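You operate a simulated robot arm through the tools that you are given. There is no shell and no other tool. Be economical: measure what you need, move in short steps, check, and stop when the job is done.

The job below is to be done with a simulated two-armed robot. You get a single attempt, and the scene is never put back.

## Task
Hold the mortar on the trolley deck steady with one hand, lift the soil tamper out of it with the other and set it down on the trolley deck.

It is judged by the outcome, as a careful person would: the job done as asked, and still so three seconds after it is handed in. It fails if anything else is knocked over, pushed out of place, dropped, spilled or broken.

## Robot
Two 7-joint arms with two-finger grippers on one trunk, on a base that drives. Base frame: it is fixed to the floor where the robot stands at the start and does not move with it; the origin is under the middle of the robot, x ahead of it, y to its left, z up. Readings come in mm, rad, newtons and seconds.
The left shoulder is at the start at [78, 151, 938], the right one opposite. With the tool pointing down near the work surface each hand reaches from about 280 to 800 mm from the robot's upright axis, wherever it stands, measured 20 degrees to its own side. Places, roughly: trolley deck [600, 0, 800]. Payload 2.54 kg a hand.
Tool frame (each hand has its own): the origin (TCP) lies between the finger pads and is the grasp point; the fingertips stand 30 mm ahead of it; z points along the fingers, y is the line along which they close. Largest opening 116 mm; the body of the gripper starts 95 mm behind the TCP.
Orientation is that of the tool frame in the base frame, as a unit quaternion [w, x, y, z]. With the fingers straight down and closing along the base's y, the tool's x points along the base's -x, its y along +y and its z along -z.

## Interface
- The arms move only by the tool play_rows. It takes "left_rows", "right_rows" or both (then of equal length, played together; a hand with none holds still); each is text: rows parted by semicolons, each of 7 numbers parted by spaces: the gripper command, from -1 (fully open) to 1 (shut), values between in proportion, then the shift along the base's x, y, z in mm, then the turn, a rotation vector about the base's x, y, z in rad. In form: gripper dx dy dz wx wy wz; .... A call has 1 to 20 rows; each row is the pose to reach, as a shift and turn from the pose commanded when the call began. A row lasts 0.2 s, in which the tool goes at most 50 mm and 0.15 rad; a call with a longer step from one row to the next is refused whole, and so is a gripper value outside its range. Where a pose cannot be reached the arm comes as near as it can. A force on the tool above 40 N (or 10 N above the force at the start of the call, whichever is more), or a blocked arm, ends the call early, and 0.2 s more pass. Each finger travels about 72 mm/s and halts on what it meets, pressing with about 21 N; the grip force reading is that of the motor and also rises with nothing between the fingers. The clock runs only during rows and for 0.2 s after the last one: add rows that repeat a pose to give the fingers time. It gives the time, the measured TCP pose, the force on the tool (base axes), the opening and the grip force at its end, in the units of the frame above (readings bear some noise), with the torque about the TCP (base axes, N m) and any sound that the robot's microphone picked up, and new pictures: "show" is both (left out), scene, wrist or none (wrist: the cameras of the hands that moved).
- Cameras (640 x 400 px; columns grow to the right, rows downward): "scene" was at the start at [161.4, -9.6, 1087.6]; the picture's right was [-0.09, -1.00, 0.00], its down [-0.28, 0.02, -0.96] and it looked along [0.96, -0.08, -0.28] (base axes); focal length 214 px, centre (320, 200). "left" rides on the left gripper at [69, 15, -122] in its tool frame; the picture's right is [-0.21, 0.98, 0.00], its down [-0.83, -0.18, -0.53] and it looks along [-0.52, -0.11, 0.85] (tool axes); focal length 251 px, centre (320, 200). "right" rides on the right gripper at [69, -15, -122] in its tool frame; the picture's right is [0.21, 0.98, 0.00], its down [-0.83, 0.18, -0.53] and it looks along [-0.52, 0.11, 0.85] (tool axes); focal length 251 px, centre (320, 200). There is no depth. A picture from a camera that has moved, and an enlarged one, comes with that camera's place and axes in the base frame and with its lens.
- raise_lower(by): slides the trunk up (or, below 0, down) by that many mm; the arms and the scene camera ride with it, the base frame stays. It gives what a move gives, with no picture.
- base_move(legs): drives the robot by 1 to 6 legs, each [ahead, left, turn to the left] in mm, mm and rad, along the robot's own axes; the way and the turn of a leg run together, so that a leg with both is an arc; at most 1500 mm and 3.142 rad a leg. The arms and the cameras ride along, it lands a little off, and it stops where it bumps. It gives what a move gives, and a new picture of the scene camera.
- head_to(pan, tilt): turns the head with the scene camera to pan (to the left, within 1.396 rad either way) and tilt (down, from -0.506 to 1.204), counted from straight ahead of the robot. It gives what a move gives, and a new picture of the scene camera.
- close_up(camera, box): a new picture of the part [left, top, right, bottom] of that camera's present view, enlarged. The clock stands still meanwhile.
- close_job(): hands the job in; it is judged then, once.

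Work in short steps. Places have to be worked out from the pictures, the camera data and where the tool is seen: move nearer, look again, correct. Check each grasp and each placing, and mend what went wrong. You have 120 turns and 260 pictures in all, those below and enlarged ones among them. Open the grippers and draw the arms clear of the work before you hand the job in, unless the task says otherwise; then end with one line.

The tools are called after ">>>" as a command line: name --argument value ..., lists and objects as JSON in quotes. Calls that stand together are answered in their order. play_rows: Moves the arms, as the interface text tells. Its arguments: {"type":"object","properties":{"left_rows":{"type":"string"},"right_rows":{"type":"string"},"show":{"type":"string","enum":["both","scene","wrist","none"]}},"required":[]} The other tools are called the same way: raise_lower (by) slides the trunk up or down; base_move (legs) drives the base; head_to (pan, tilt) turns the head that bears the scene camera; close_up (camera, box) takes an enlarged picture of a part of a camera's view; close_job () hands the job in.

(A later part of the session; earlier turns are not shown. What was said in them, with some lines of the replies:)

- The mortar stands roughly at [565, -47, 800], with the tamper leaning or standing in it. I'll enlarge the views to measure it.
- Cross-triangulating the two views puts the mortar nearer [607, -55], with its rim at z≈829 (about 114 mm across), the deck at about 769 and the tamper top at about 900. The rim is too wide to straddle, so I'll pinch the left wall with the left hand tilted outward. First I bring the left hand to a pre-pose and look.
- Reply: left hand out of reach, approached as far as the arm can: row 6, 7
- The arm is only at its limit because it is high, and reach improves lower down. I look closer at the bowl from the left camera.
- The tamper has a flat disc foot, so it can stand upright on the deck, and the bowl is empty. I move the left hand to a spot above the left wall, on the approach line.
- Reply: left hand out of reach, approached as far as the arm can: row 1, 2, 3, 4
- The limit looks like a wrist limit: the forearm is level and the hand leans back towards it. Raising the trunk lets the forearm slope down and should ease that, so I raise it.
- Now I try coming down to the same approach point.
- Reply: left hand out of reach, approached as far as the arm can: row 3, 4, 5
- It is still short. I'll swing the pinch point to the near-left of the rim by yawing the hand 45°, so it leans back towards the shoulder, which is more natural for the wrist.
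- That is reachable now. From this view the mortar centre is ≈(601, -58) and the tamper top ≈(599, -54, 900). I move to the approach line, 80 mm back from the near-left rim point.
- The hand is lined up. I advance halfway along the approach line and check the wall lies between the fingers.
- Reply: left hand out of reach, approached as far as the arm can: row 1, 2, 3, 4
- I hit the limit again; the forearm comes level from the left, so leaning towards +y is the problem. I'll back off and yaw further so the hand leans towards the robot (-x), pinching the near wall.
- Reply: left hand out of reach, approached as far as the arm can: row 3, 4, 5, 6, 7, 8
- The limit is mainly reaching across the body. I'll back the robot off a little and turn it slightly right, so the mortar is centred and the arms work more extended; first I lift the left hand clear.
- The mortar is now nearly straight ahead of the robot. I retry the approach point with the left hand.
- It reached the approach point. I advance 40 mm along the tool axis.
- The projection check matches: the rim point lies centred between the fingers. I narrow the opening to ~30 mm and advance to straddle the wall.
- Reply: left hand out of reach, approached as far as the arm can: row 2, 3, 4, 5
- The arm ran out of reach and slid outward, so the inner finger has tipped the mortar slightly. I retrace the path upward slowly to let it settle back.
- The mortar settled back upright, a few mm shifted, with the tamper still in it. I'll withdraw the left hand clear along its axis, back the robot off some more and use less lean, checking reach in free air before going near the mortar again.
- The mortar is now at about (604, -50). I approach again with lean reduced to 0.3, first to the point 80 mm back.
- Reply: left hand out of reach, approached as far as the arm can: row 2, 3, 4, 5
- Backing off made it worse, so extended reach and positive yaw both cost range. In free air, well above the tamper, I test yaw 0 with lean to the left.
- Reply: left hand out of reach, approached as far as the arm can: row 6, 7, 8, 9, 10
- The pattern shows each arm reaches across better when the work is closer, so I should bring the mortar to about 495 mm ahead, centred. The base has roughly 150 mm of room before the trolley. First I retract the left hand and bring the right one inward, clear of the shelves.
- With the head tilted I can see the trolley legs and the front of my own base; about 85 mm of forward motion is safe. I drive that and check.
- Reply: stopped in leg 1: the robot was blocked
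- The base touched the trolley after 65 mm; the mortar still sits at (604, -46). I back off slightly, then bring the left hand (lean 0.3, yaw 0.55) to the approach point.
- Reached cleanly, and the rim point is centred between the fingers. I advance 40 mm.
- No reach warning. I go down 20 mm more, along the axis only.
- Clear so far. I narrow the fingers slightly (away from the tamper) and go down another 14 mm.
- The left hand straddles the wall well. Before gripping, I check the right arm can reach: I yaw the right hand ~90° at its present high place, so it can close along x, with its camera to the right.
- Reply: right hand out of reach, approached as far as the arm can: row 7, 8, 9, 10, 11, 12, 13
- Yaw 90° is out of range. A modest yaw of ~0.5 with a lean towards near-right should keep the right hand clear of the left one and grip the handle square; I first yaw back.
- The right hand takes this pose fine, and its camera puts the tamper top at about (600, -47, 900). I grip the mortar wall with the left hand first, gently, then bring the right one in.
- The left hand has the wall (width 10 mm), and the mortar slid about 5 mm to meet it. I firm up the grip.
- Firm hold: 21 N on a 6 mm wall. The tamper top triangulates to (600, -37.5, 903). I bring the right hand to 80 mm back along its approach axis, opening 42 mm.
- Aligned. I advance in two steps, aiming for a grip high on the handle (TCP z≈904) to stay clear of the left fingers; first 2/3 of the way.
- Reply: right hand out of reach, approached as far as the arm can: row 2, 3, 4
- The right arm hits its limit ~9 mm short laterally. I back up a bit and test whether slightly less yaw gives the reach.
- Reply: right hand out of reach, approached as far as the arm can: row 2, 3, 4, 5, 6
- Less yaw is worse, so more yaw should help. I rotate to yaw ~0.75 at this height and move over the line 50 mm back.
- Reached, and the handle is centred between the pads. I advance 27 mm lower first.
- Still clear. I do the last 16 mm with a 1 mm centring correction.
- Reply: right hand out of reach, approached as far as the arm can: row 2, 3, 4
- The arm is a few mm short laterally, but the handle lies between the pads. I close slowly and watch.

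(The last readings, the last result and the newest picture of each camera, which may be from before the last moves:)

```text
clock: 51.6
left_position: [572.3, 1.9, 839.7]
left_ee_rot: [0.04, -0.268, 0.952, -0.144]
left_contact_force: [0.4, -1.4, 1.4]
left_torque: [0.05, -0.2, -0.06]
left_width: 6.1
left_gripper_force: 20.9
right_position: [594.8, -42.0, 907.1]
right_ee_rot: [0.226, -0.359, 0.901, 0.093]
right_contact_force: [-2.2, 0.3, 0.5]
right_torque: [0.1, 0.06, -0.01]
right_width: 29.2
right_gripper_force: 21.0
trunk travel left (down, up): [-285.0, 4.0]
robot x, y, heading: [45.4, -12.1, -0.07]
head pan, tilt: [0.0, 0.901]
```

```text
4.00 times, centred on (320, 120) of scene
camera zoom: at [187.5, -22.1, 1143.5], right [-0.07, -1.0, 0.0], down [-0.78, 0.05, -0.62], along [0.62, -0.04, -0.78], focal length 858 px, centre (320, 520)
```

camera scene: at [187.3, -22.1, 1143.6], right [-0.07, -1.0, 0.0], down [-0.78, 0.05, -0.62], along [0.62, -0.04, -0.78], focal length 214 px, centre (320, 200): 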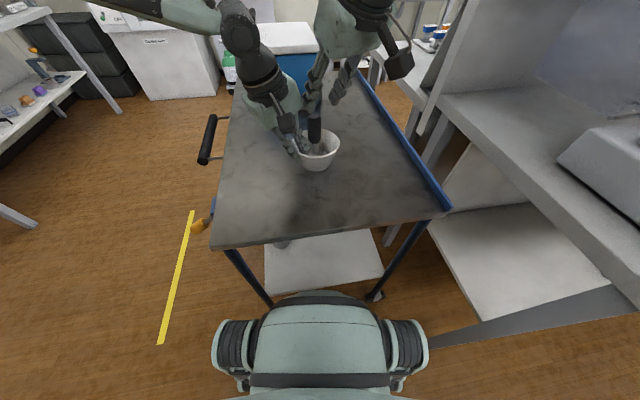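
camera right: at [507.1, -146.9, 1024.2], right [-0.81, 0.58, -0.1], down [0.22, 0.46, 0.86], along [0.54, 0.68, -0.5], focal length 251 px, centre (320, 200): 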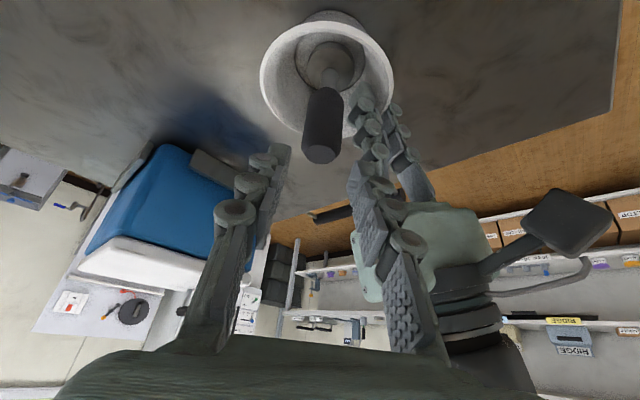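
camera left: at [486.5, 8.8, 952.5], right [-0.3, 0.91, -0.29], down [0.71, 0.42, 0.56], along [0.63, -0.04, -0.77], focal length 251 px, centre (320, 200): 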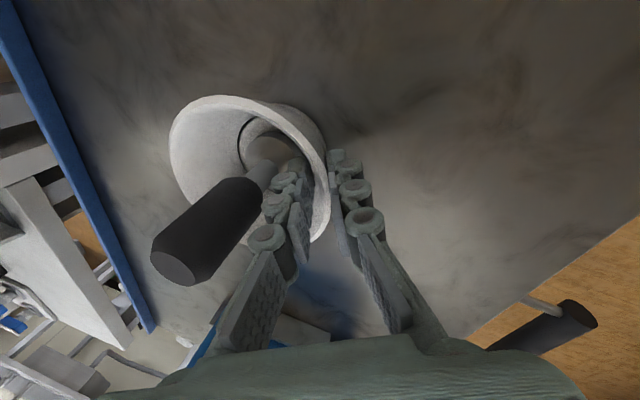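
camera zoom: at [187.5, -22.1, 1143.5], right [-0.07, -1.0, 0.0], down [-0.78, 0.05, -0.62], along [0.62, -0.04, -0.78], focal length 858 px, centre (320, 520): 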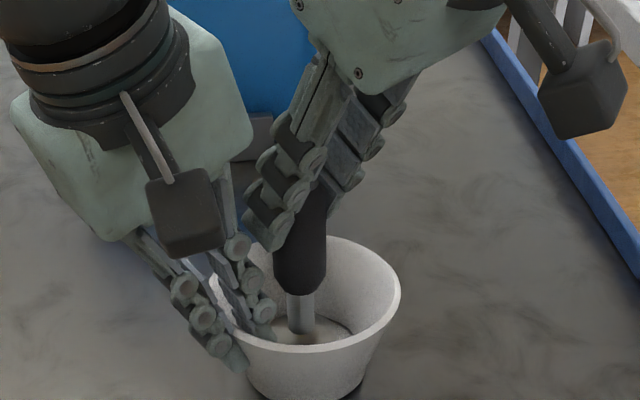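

The tamper is gripped (29 mm, 21 N). I lift it straight up in small steps, 25 mm first.

>>> play_rows --right_rows "1 0 0 3 0 0 0; 1 0 0 8 0 0 0; 1 0 0 14 0 0 0; 1 0 0 20 0 0 0; 1 0 0 25 0 0 0; 1 0 0 25 0 0 0" --show "none"

>>> close_up --camera "scene" --box '[256, 70, 384, 170]'

```text
clock: 53.0
left_position: [573.4, 1.2, 839.2]
left_ee_rot: [0.04, -0.268, 0.952, -0.144]
left_contact_force: [-0.7, -1.0, 3.3]
left_torque: [0.02, -0.08, -0.05]
left_width: 6.1
left_gripper_force: 20.6
right_position: [594.8, -42.9, 932.5]
right_ee_rot: [0.224, -0.36, 0.901, 0.093]
right_contact_force: [-0.6, 0.9, -4.6]
right_torque: [0.02, -0.03, 0.01]
right_width: 29.0
right_gripper_force: 20.7
trunk travel left (down, up): [-285.0, 4.0]
robot x, y, heading: [44.8, -12.5, -0.074]
head pan, tilt: [0.0, 0.901]
```

```text
4.00 times, centred on (320, 120) of scene
camera zoom: at [187.7, -22.1, 1143.5], right [-0.07, -1.0, 0.0], down [-0.78, 0.05, -0.62], along [0.62, -0.04, -0.78], focal length 858 px, centre (320, 520)
```

zoom: 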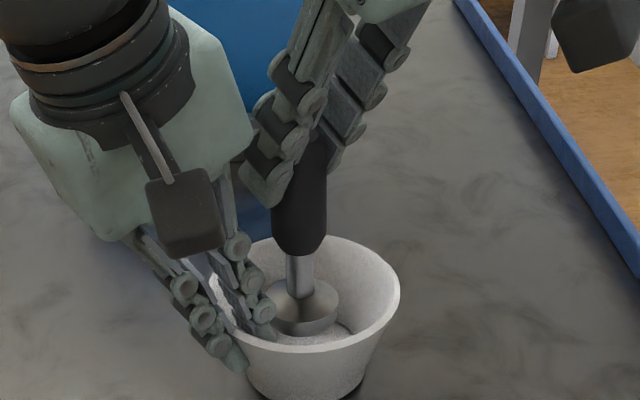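

It's lifting cleanly. I continue up another 60 mm, drifting slightly to the right away from the left fingers.

>>> play_rows --right_rows "1 0 -2 10 0 0 0; 1 0 -4 20 0 0 0; 1 0 -6 32 0 0 0; 1 0 -8 45 0 0 0; 1 0 -12 60 0 0 0; 1 0 -12 60 0 0 0" --show "none"

>>> close_up --camera "scene" --box '[236, 50, 396, 175]'

```text
clock: 54.4
left_position: [573.5, 0.7, 839.7]
left_ee_rot: [0.04, -0.268, 0.952, -0.145]
left_contact_force: [-1.8, 0.2, 2.3]
left_torque: [0.02, -0.11, -0.03]
left_width: 6.5
left_gripper_force: 21.0
right_position: [593.5, -52.9, 992.1]
right_ee_rot: [0.224, -0.359, 0.901, 0.093]
right_contact_force: [-0.2, 0.1, -2.7]
right_torque: [0.01, 0.02, 0.01]
right_width: 29.3
right_gripper_force: 21.3
trunk travel left (down, up): [-285.0, 4.0]
robot x, y, heading: [43.8, -12.6, -0.073]
head pan, tilt: [0.0, 0.901]
```

```text
3.20 times, centred on (316, 112) of scene
camera zoom: at [187.7, -22.1, 1143.5], right [-0.07, -1.0, 0.0], down [-0.78, 0.05, -0.62], along [0.62, -0.04, -0.78], focal length 686 px, centre (333, 480)
```

zoom: 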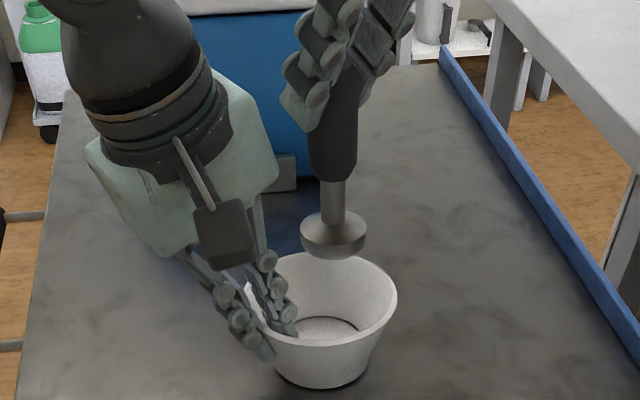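

The tamper is clear of the mortar. I look closely at its foot to decide how it can be set down.

>>> close_up --camera "scene" --box '[300, 80, 348, 118]'

>>> close_up --camera "left" --box '[60, 60, 380, 260]'

>>> close_up --camera "right" --box '[220, 40, 420, 165]'

```text
10.53 times, centred on (324, 99) of scene
camera zoom: at [187.7, -22.1, 1143.5], right [-0.07, -1.0, 0.0], down [-0.78, 0.05, -0.62], along [0.62, -0.04, -0.78], focal length 2258 px, centre (278, 1263)
```

zoom: 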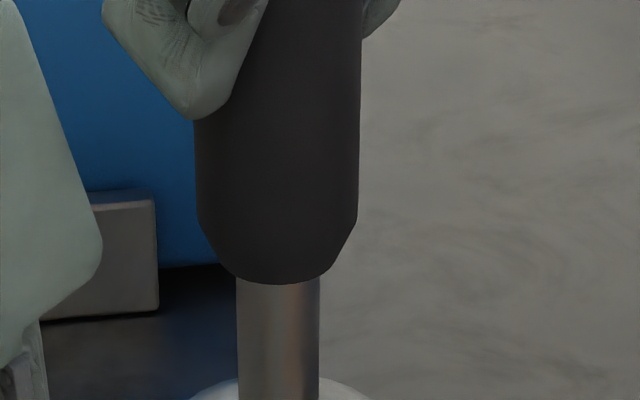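

```text
2.00 times, centred on (220, 160) of left
camera zoom: at [486.5, 8.9, 952.5], right [-0.3, 0.91, -0.29], down [0.71, 0.42, 0.56], along [0.63, -0.04, -0.77], focal length 503 px, centre (520, 280)
```

zoom: 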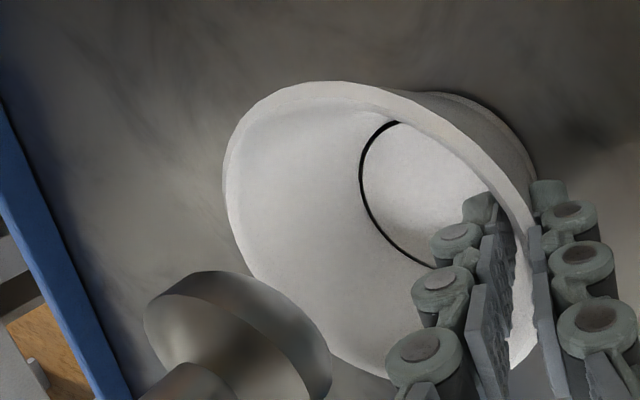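

```text
3.20 times, centred on (320, 102) of right
camera zoom: at [520.3, -146.8, 1067.5], right [-0.81, 0.58, -0.09], down [0.22, 0.46, 0.86], along [0.54, 0.68, -0.5], focal length 805 px, centre (320, 512)
```

zoom: 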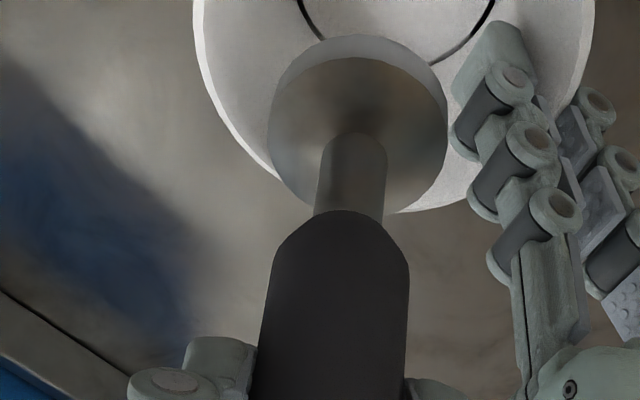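

The foot is a flat disc, so I'll stand it upright on the deck to the right of the mortar, around (555, -165). I carry it there at height first.

>>> play_rows --right_rows "1 -5 -12 3 0 0 0; 1 -12 -32 3 0 0 0; 1 -20 -55 3 0 0 0; 1 -30 -80 3 0 0 0; 1 -38 -100 3 0 0 0; 1 -44 -112 3 0 0 0; 1 -44 -112 3 0 0 0" --show "scene"

>>> close_up --camera "scene" --box '[270, 80, 430, 205]'

```text
clock: 56.0
left_position: [572.9, 0.4, 839.9]
left_ee_rot: [0.04, -0.268, 0.952, -0.144]
left_contact_force: [0.0, 0.5, 2.7]
left_torque: [0.03, -0.19, 0.03]
left_width: 6.6
left_gripper_force: 20.9
right_position: [549.9, -167.3, 995.1]
right_ee_rot: [0.224, -0.36, 0.901, 0.093]
right_contact_force: [0.1, 0.6, -3.4]
right_torque: [-0.01, 0.04, 0.03]
right_width: 29.3
right_gripper_force: 21.2
trunk travel left (down, up): [-285.0, 4.0]
robot x, y, heading: [45.7, -12.6, -0.072]
head pan, tilt: [0.0, 0.901]
camera scene: at [187.8, -22.1, 1143.5], right [-0.07, -1.0, 0.0], down [-0.78, 0.05, -0.62], along [0.62, -0.04, -0.78], focal length 214 px, centre (320, 200)
```

scene: 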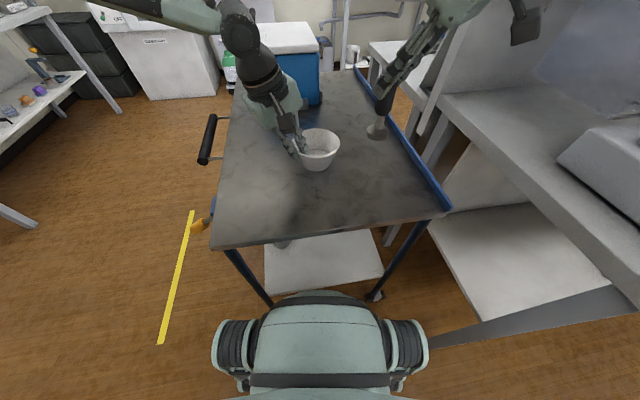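

```text
3.20 times, centred on (350, 142) of scene
camera zoom: at [187.8, -22.1, 1143.5], right [-0.07, -1.0, 0.0], down [-0.78, 0.05, -0.62], along [0.62, -0.04, -0.78], focal length 686 px, centre (224, 384)
```

zoom: 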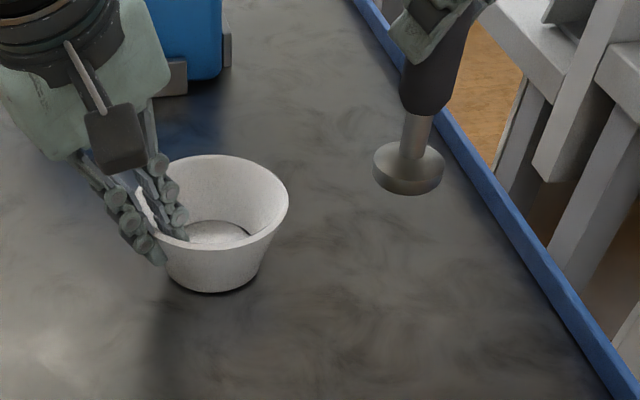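

The tamper hangs close to vertical with clear deck beneath. I lower it 80 mm, then look before contact.

>>> play_rows --right_rows "1 0 0 -20 0 0 0; 1 0 0 -40 0 0 0; 1 0 0 -60 0 0 0; 1 0 0 -75 0 0 0; 1 0 0 -75 0 0 0" --show "none"

>>> close_up --camera "scene" --box '[290, 80, 450, 205]'

>>> close_up --camera "right" --box '[220, 40, 420, 165]'

```text
clock: 57.2
left_position: [573.3, 1.9, 841.0]
left_ee_rot: [0.039, -0.268, 0.952, -0.144]
left_contact_force: [-0.8, 0.2, 2.2]
left_torque: [0.03, -0.17, -0.01]
left_width: 6.4
left_gripper_force: 20.3
right_position: [550.4, -165.8, 917.3]
right_ee_rot: [0.224, -0.36, 0.901, 0.093]
right_contact_force: [-0.8, 0.5, -3.3]
right_torque: [0.01, 0.01, 0.01]
right_width: 29.2
right_gripper_force: 21.6
trunk travel left (down, up): [-285.0, 4.0]
robot x, y, heading: [46.6, -12.4, -0.071]
head pan, tilt: [0.0, 0.901]
```

```text
3.20 times, centred on (370, 142) of scene
camera zoom: at [187.8, -22.2, 1143.5], right [-0.07, -1.0, 0.0], down [-0.78, 0.05, -0.62], along [0.62, -0.04, -0.78], focal length 686 px, centre (160, 384)
```

zoom: 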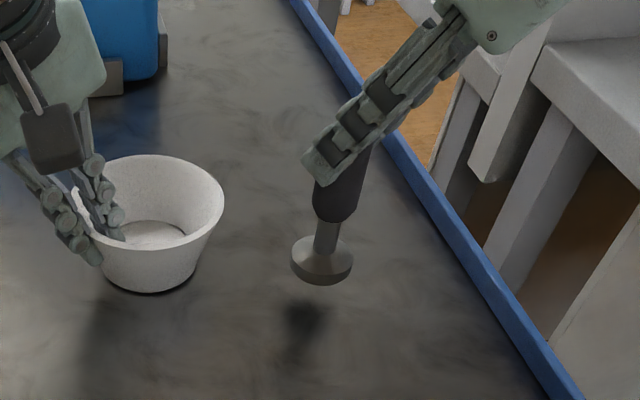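

```text
3.20 times, centred on (320, 102) of right
camera zoom: at [475.7, -259.4, 993.4], right [-0.81, 0.58, -0.09], down [0.22, 0.46, 0.86], along [0.54, 0.68, -0.5], focal length 805 px, centre (320, 512)
```

zoom: 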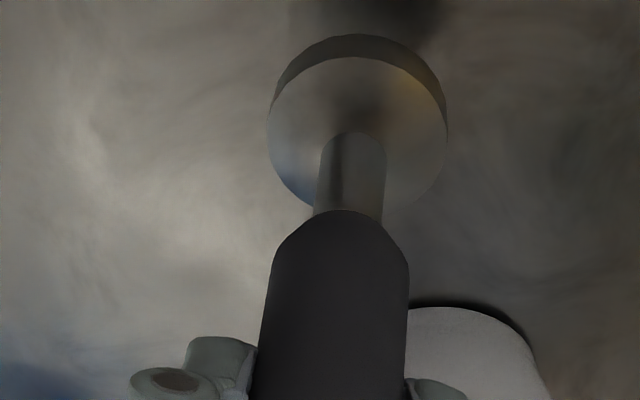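

It hangs vertical. I lower gently to about z 902 and feel for the deck.

>>> play_rows --right_rows "1 0 0 -5 0 0 0; 1 0 0 -9 0 0 0; 1 0 0 -12 0 0 0; 1 0 0 -14 0 0 0; 1 0 0 -16 0 0 0; 1 0 0 -16 0 0 0" --show "none"

>>> close_up --camera "scene" --box '[290, 80, 450, 205]'

```text
clock: 58.6
left_position: [573.8, 2.0, 840.8]
left_ee_rot: [0.04, -0.268, 0.952, -0.144]
left_contact_force: [-0.1, 0.8, 2.9]
left_torque: [0.08, -0.14, 0.01]
left_width: 6.2
left_gripper_force: 21.1
right_position: [551.1, -165.4, 903.6]
right_ee_rot: [0.224, -0.359, 0.901, 0.092]
right_contact_force: [0.2, -0.3, -3.1]
right_torque: [-0.02, -0.01, 0.0]
right_width: 28.9
right_gripper_force: 21.4
trunk travel left (down, up): [-285.0, 4.0]
robot x, y, heading: [40.7, -11.7, -0.071]
head pan, tilt: [0.0, 0.901]
```

```text
3.20 times, centred on (370, 142) of scene
camera zoom: at [187.8, -22.2, 1143.5], right [-0.07, -1.0, 0.0], down [-0.78, 0.05, -0.62], along [0.62, -0.04, -0.78], focal length 686 px, centre (160, 384)
```

zoom: 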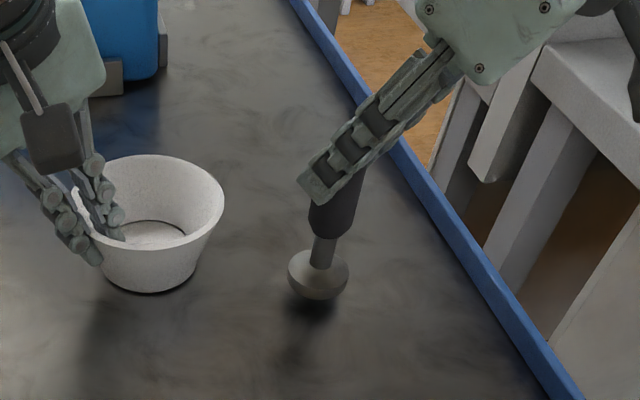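

Not yet touching, but the shadow is close. I lower in 2 mm steps.

>>> play_rows --right_rows "1 0 0 -2 0 0 0; 1 0 0 -4 0 0 0; 1 0 0 -5 0 0 0; 1 0 0 -6 0 0 0; 1 0 0 -7 0 0 0; 1 0 0 -7 0 0 0" --show "none"

>>> close_up --camera "scene" --box '[330, 130, 410, 192]'

```text
clock: 60.0
left_position: [572.2, 2.4, 840.8]
left_ee_rot: [0.04, -0.268, 0.952, -0.144]
left_contact_force: [-0.7, 0.2, 2.1]
left_torque: [0.06, -0.15, -0.01]
left_width: 6.0
left_gripper_force: 21.3
right_position: [551.0, -166.1, 895.9]
right_ee_rot: [0.223, -0.36, 0.901, 0.092]
right_contact_force: [0.3, 0.2, -3.8]
right_torque: [-0.03, 0.03, -0.02]
right_width: 29.2
right_gripper_force: 20.9
trunk travel left (down, up): [-285.0, 4.0]
robot x, y, heading: [43.8, -10.6, -0.07]
head pan, tilt: [0.0, 0.901]
```

```text
6.45 times, centred on (370, 161) of scene
camera zoom: at [187.8, -22.2, 1143.5], right [-0.07, -1.0, 0.0], down [-0.78, 0.05, -0.62], along [0.62, -0.04, -0.78], focal length 1384 px, centre (-3, 452)
```

zoom: 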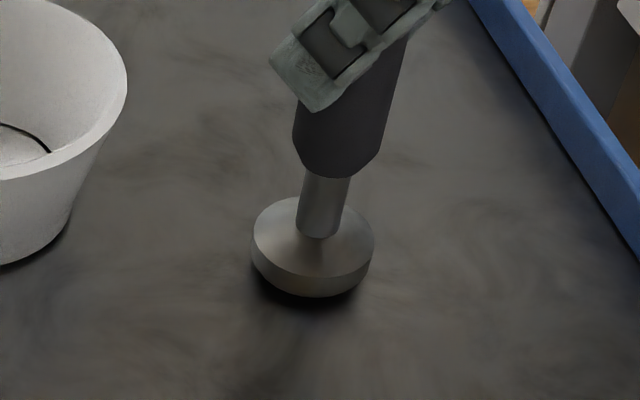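

A few mm remain. I continue in 1 mm steps.

>>> play_rows --right_rows "1 0 0 -1 0 0 0; 1 0 0 -2 0 0 0; 1 0 0 -3 0 0 0; 1 0 0 -4 0 0 0; 1 0 0 -4 0 0 0" --show "none"

>>> close_up --camera "scene" --box '[330, 130, 410, 192]'

```text
clock: 61.2
left_position: [573.2, 0.5, 840.3]
left_ee_rot: [0.04, -0.268, 0.952, -0.144]
left_contact_force: [0.1, -0.4, 1.5]
left_torque: [0.01, -0.17, -0.03]
left_width: 6.3
left_gripper_force: 21.3
right_position: [549.6, -166.2, 893.1]
right_ee_rot: [0.224, -0.36, 0.901, 0.093]
right_contact_force: [-1.3, -0.7, -2.1]
right_torque: [-0.02, 0.01, 0.02]
right_width: 29.1
right_gripper_force: 21.0
trunk travel left (down, up): [-285.0, 4.0]
robot x, y, heading: [44.0, -9.7, -0.071]
head pan, tilt: [0.0, 0.901]
```

```text
6.45 times, centred on (370, 161) of scene
camera zoom: at [187.8, -22.2, 1143.5], right [-0.07, -1.0, 0.0], down [-0.78, 0.05, -0.62], along [0.62, -0.04, -0.78], focal length 1384 px, centre (-3, 452)
```

zoom: 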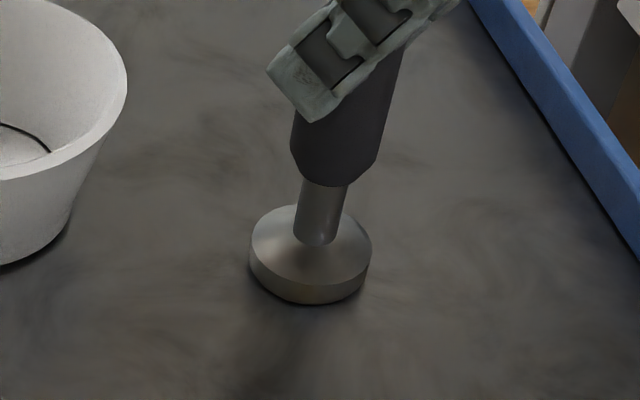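

Contact looks imminent (the load is dropping). Another 3 mm, gently.

>>> play_rows --right_rows "1 0 0 -1 0 0 0; 1 0 0 -2 0 0 0; 1 0 0 -3 0 0 0; 1 0 0 -3 0 0 0" --show "none"

>>> close_up --camera "scene" --box '[330, 130, 410, 192]'

```text
clock: 62.2
left_position: [572.1, 1.2, 840.6]
left_ee_rot: [0.04, -0.267, 0.952, -0.144]
left_contact_force: [-0.7, 0.4, -0.5]
left_torque: [0.06, 0.0, -0.01]
left_width: 6.2
left_gripper_force: 21.1
right_position: [549.5, -165.7, 892.4]
right_ee_rot: [0.227, -0.36, 0.9, 0.093]
right_contact_force: [-4.0, -2.4, 18.9]
right_torque: [0.11, 0.14, 0.01]
right_width: 29.2
right_gripper_force: 21.1
trunk travel left (down, up): [-285.0, 4.0]
robot x, y, heading: [40.8, -12.5, -0.071]
head pan, tilt: [0.0, 0.901]
```

```text
6.45 times, centred on (370, 161) of scene
camera zoom: at [186.3, -22.0, 1144.0], right [-0.07, -1.0, 0.0], down [-0.78, 0.05, -0.62], along [0.62, -0.04, -0.78], focal length 1384 px, centre (-3, 452)
```

zoom: 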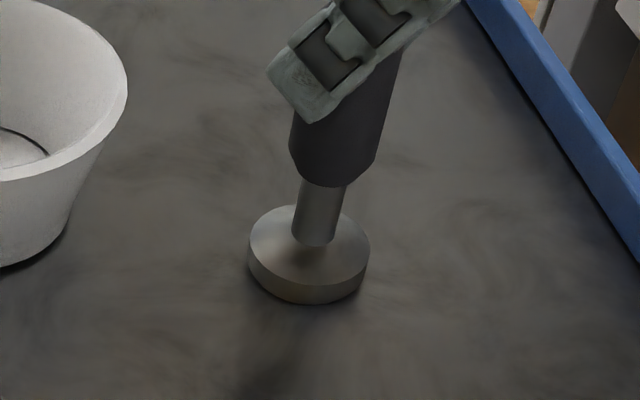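

The foot is on the deck (19 N). I ease up 2 mm and then open the fingers slowly.

>>> play_rows --right_rows "1 0 0 1 0 0 0; 1 0 0 2 0 0 0; 1 0 0 2 0 0 0" --show "none"

```text
clock: 63.0
left_position: [572.3, 1.8, 841.0]
left_ee_rot: [0.04, -0.267, 0.952, -0.144]
left_contact_force: [-1.3, 1.3, 0.1]
left_torque: [0.03, -0.04, -0.05]
left_width: 6.1
left_gripper_force: 21.3
right_position: [549.5, -166.8, 892.5]
right_ee_rot: [0.224, -0.36, 0.901, 0.094]
right_contact_force: [4.4, 2.3, 9.0]
right_torque: [0.49, -0.6, -0.05]
right_width: 29.1
right_gripper_force: 21.6
trunk travel left (down, up): [-285.0, 4.0]
robot x, y, heading: [42.1, -7.7, -0.071]
head pan, tilt: [0.0, 0.901]
```

>>> play_rows --right_rows "1 0 0 0.7 0 0 0; 0.6 0 0 0.7 0 0 0; 0.5 0 0 0.7 0 0 0; 0.46 0 0 0.7 0 0 0; 0.42 0 0 0.7 0 0 0; 0.36 0 0 0.7 0 0 0; 0.3 0 0 0.7 0 0 0; 0.2 0 0 0.7 0 0 0; 0.2 0 0 0.7 0 0 0" --show "none"

>>> close_up --camera "scene" --box '[290, 80, 450, 205]'

>>> close_up --camera "right" --box '[220, 40, 420, 205]'

```text
clock: 65.0
left_position: [573.4, 1.8, 840.9]
left_ee_rot: [0.041, -0.267, 0.952, -0.144]
left_contact_force: [0.9, 0.2, 0.8]
left_torque: [0.09, -0.12, 0.05]
left_width: 6.2
left_gripper_force: 21.0
right_position: [549.2, -166.2, 892.4]
right_ee_rot: [0.224, -0.359, 0.901, 0.093]
right_contact_force: [-0.1, -0.2, 0.9]
right_torque: [0.0, 0.0, -0.02]
right_width: 46.1
right_gripper_force: 0.0
trunk travel left (down, up): [-285.0, 4.0]
robot x, y, heading: [43.7, -13.9, -0.073]
head pan, tilt: [0.0, 0.901]
```

```text
3.20 times, centred on (370, 142) of scene
camera zoom: at [187.7, -22.0, 1143.5], right [-0.07, -1.0, 0.0], down [-0.78, 0.05, -0.62], along [0.62, -0.04, -0.78], focal length 686 px, centre (160, 384)
```

zoom: 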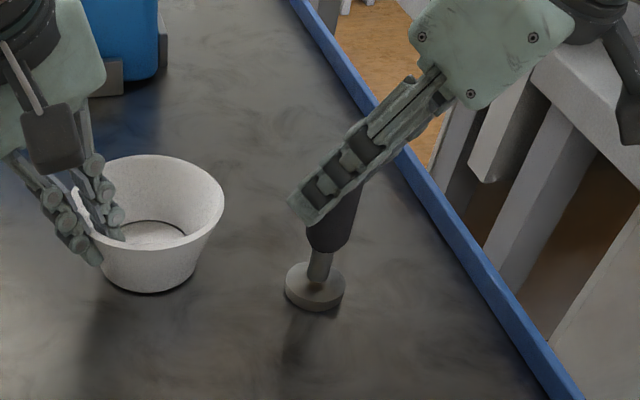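

```text
2.42 times, centred on (320, 122) of right
camera zoom: at [475.9, -259.6, 967.5], right [-0.81, 0.58, -0.1], down [0.22, 0.46, 0.86], along [0.54, 0.68, -0.5], focal length 610 px, centre (320, 388)
```

zoom: 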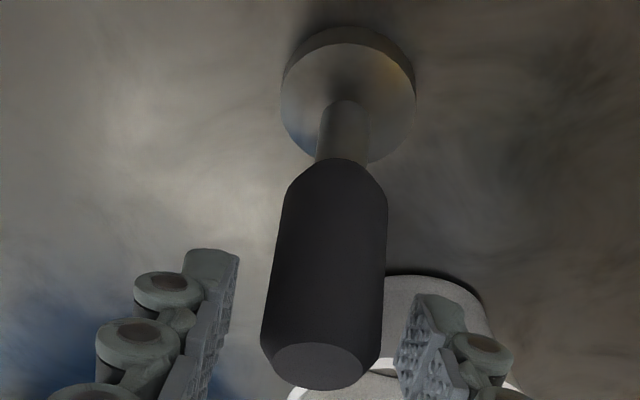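

The tamper stands free on the deck. I withdraw the right hand along its tool axis, then upward.

>>> play_rows --right_rows "0.2 -4 -3.5 10 0 0 0; 0.2 -9 -8 22 0 0 0; 0.2 -16 -14 40 0 0 0; 0.2 -24 -22 60 0 0 0; 0.2 -32 -30 80 0 0 0; 0.2 -50 -30 110 0 0 0; 0.2 -70 -25 140 0 0 0; 0.2 -70 -25 140 0 0 0" --show "scene"

>>> close_up --camera "scene" --box '[270, 80, 430, 205]'

```text
clock: 66.8
left_position: [573.4, 2.2, 840.1]
left_ee_rot: [0.04, -0.268, 0.952, -0.144]
left_contact_force: [-1.2, 1.7, 1.4]
left_torque: [0.05, -0.06, 0.0]
left_width: 6.2
left_gripper_force: 21.0
right_position: [476.2, -193.2, 1034.1]
right_ee_rot: [0.224, -0.36, 0.901, 0.093]
right_contact_force: [0.0, -0.6, 0.4]
right_torque: [0.04, -0.01, -0.03]
right_width: 46.5
right_gripper_force: 0.0
trunk travel left (down, up): [-285.0, 4.0]
robot x, y, heading: [42.1, -12.4, -0.07]
head pan, tilt: [0.0, 0.901]
camera scene: at [187.5, -22.0, 1143.5], right [-0.07, -1.0, 0.0], down [-0.78, 0.05, -0.62], along [0.62, -0.04, -0.78], focal length 214 px, centre (320, 200)
```

scene: 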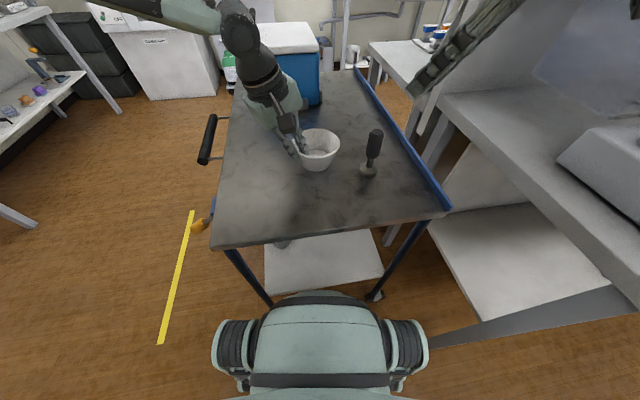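

```text
3.20 times, centred on (350, 142) of scene
camera zoom: at [187.5, -22.0, 1143.5], right [-0.07, -1.0, 0.0], down [-0.78, 0.05, -0.62], along [0.62, -0.04, -0.78], focal length 686 px, centre (224, 384)
```

zoom: 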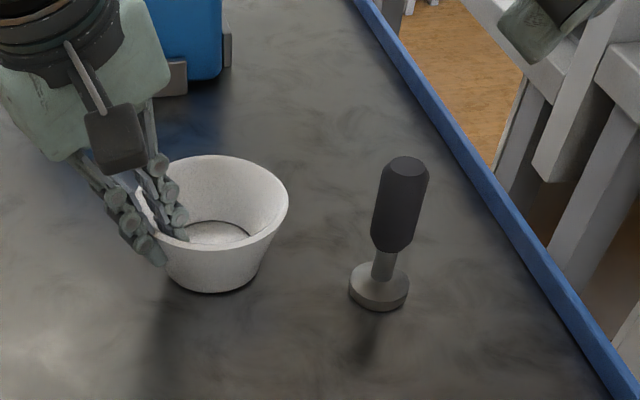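

The tamper stands upright by itself. Now I open the left hand slowly to let the mortar go.

>>> play_rows --left_rows "0.95 0 0 0 0 0 0; 0.9 0 0 0 0 0 0; 0.84 0 0 0 0 0 0; 0.78 0 0 0 0 0 0; 0.72 0 0 0 0 0 0; 0.66 0 0 0 0 0 0; 0.66 0 0 0 0 0 0" --show "wrist"

>>> close_up --camera "scene" --box '[256, 100, 384, 200]'

```text
clock: 68.4
left_position: [573.2, 0.9, 839.3]
left_ee_rot: [0.04, -0.267, 0.952, -0.145]
left_contact_force: [0.1, -0.7, -0.5]
left_torque: [0.0, 0.02, 0.03]
left_width: 19.6
left_gripper_force: 0.1
right_position: [477.2, -193.3, 1033.1]
right_ee_rot: [0.225, -0.359, 0.901, 0.093]
right_contact_force: [-0.2, 0.4, 0.1]
right_torque: [-0.02, -0.01, 0.02]
right_width: 46.4
right_gripper_force: 0.0
trunk travel left (down, up): [-285.0, 4.0]
robot x, y, heading: [40.4, -7.5, -0.072]
head pan, tilt: [0.0, 0.901]
camera left: at [486.5, 8.9, 952.4], right [-0.3, 0.91, -0.29], down [0.71, 0.42, 0.56], along [0.63, -0.04, -0.77], focal length 251 px, centre (320, 200)
```

left: 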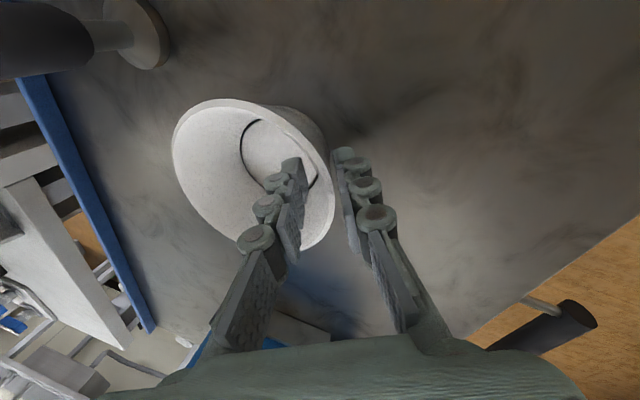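

```text
4.00 times, centred on (320, 150) of scene
camera zoom: at [187.8, -22.1, 1143.5], right [-0.07, -1.0, 0.0], down [-0.78, 0.05, -0.62], along [0.62, -0.04, -0.78], focal length 858 px, centre (320, 400)
```

zoom: 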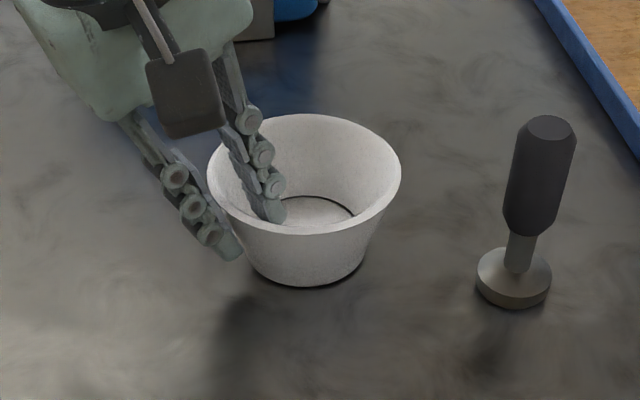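

The mortar is free and flat. I open a bit more and withdraw the left hand along its axis.

>>> play_rows --left_rows "0.5 0 0 0 0 0 0; 0.5 -1.5 2.5 9.5 0 0 0; 0.5 -3 5 19 0 0 0; 0.5 -6 10 38 0 0 0; 0.5 -10 16 60 0 0 0; 0.5 -14 23 85 0 0 0; 0.3 -35 50 110 0 0 0; 0.3 -60 80 130 0 0 0; 0.3 -60 80 130 0 0 0" --show "scene"

>>> close_up --camera "scene" --box '[256, 90, 416, 215]'

```text
clock: 70.4
left_position: [514.3, 81.7, 970.6]
left_ee_rot: [0.039, -0.268, 0.952, -0.143]
left_contact_force: [0.5, 0.1, -0.2]
left_torque: [0.01, 0.01, -0.03]
left_width: 40.5
left_gripper_force: 0.1
right_position: [477.6, -193.7, 1032.7]
right_ee_rot: [0.224, -0.36, 0.901, 0.093]
right_contact_force: [0.1, 0.6, 0.9]
right_torque: [-0.03, 0.01, -0.02]
right_width: 46.2
right_gripper_force: 0.1
trunk travel left (down, up): [-285.0, 4.0]
robot x, y, heading: [45.6, -12.8, -0.068]
head pan, tilt: [0.0, 0.901]
camera scene: at [188.0, -22.3, 1143.4], right [-0.07, -1.0, 0.0], down [-0.78, 0.05, -0.62], along [0.62, -0.04, -0.78], focal length 214 px, centre (320, 200)
```

scene: 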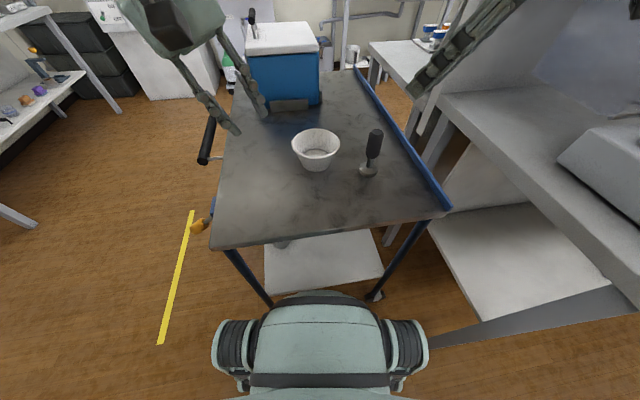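

```text
3.20 times, centred on (336, 152) of scene
camera zoom: at [188.0, -22.3, 1143.4], right [-0.07, -1.0, 0.0], down [-0.78, 0.05, -0.62], along [0.62, -0.04, -0.78], focal length 686 px, centre (269, 352)
```

zoom: 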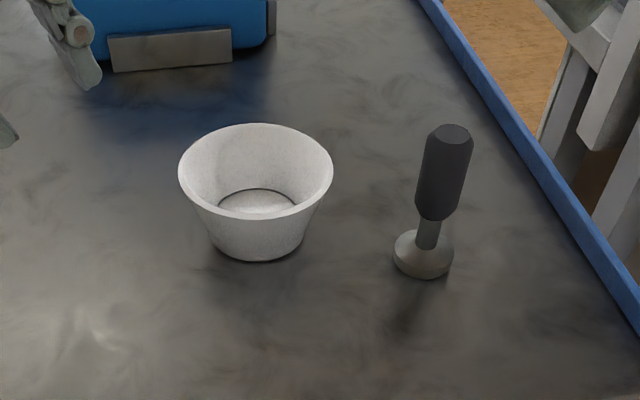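

Both objects stand upright and apart. I open both grippers and draw the arms further clear.

>>> play_rows --left_rows "0 -20 15 20 0 0 0; -0.5 -45 30 40 0 0 0; -1 -70 45 50 0 0 0; -1 -70 45 50 0 0 0; -1 -70 45 50 0 0 0" --right_rows "0.2 -15 0 20 0 0 0; -0.2 -35 0 40 0 0 0; -0.6 -50 0 50 0 0 0; -1 -50 0 50 0 0 0; -1 -50 0 50 0 0 0" --show "scene"

```text
clock: 71.6
left_position: [444.3, 126.0, 1020.1]
left_ee_rot: [0.04, -0.268, 0.952, -0.144]
left_contact_force: [1.3, 0.4, -0.5]
left_torque: [0.02, -0.03, -0.02]
left_width: 116.0
left_gripper_force: 0.0
right_position: [427.7, -191.4, 1081.4]
right_ee_rot: [0.225, -0.358, 0.901, 0.093]
right_contact_force: [-0.2, -0.4, 0.4]
right_torque: [0.03, 0.04, 0.0]
right_width: 115.9
right_gripper_force: 0.1
trunk travel left (down, up): [-285.0, 4.0]
robot x, y, heading: [43.4, -11.1, -0.071]
head pan, tilt: [0.0, 0.901]
camera scene: at [187.7, -22.0, 1143.5], right [-0.07, -1.0, 0.0], down [-0.78, 0.05, -0.62], along [0.62, -0.04, -0.78], focal length 214 px, centre (320, 200)
```

scene: 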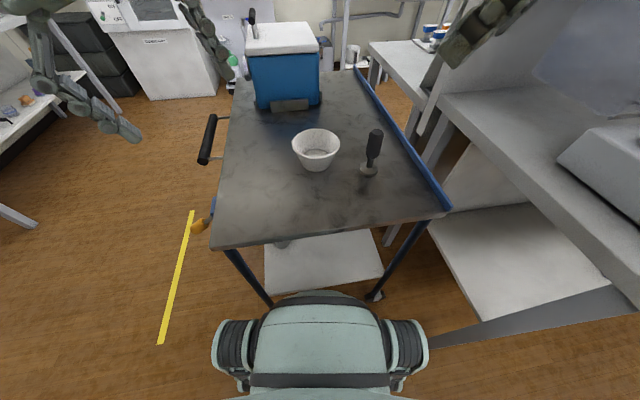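

Everything is stable, the arms are clear and both grippers are open, so I hand the job in.

>>> close_job

```text
The job is handed in.
```

The tamper is out of the mortar and standing upright on the trolley deck, and the left hand held the mortar throughout the lift; an earlier failed grasp briefly tipped the mortar, and it ended upright about 10 mm from where it started.
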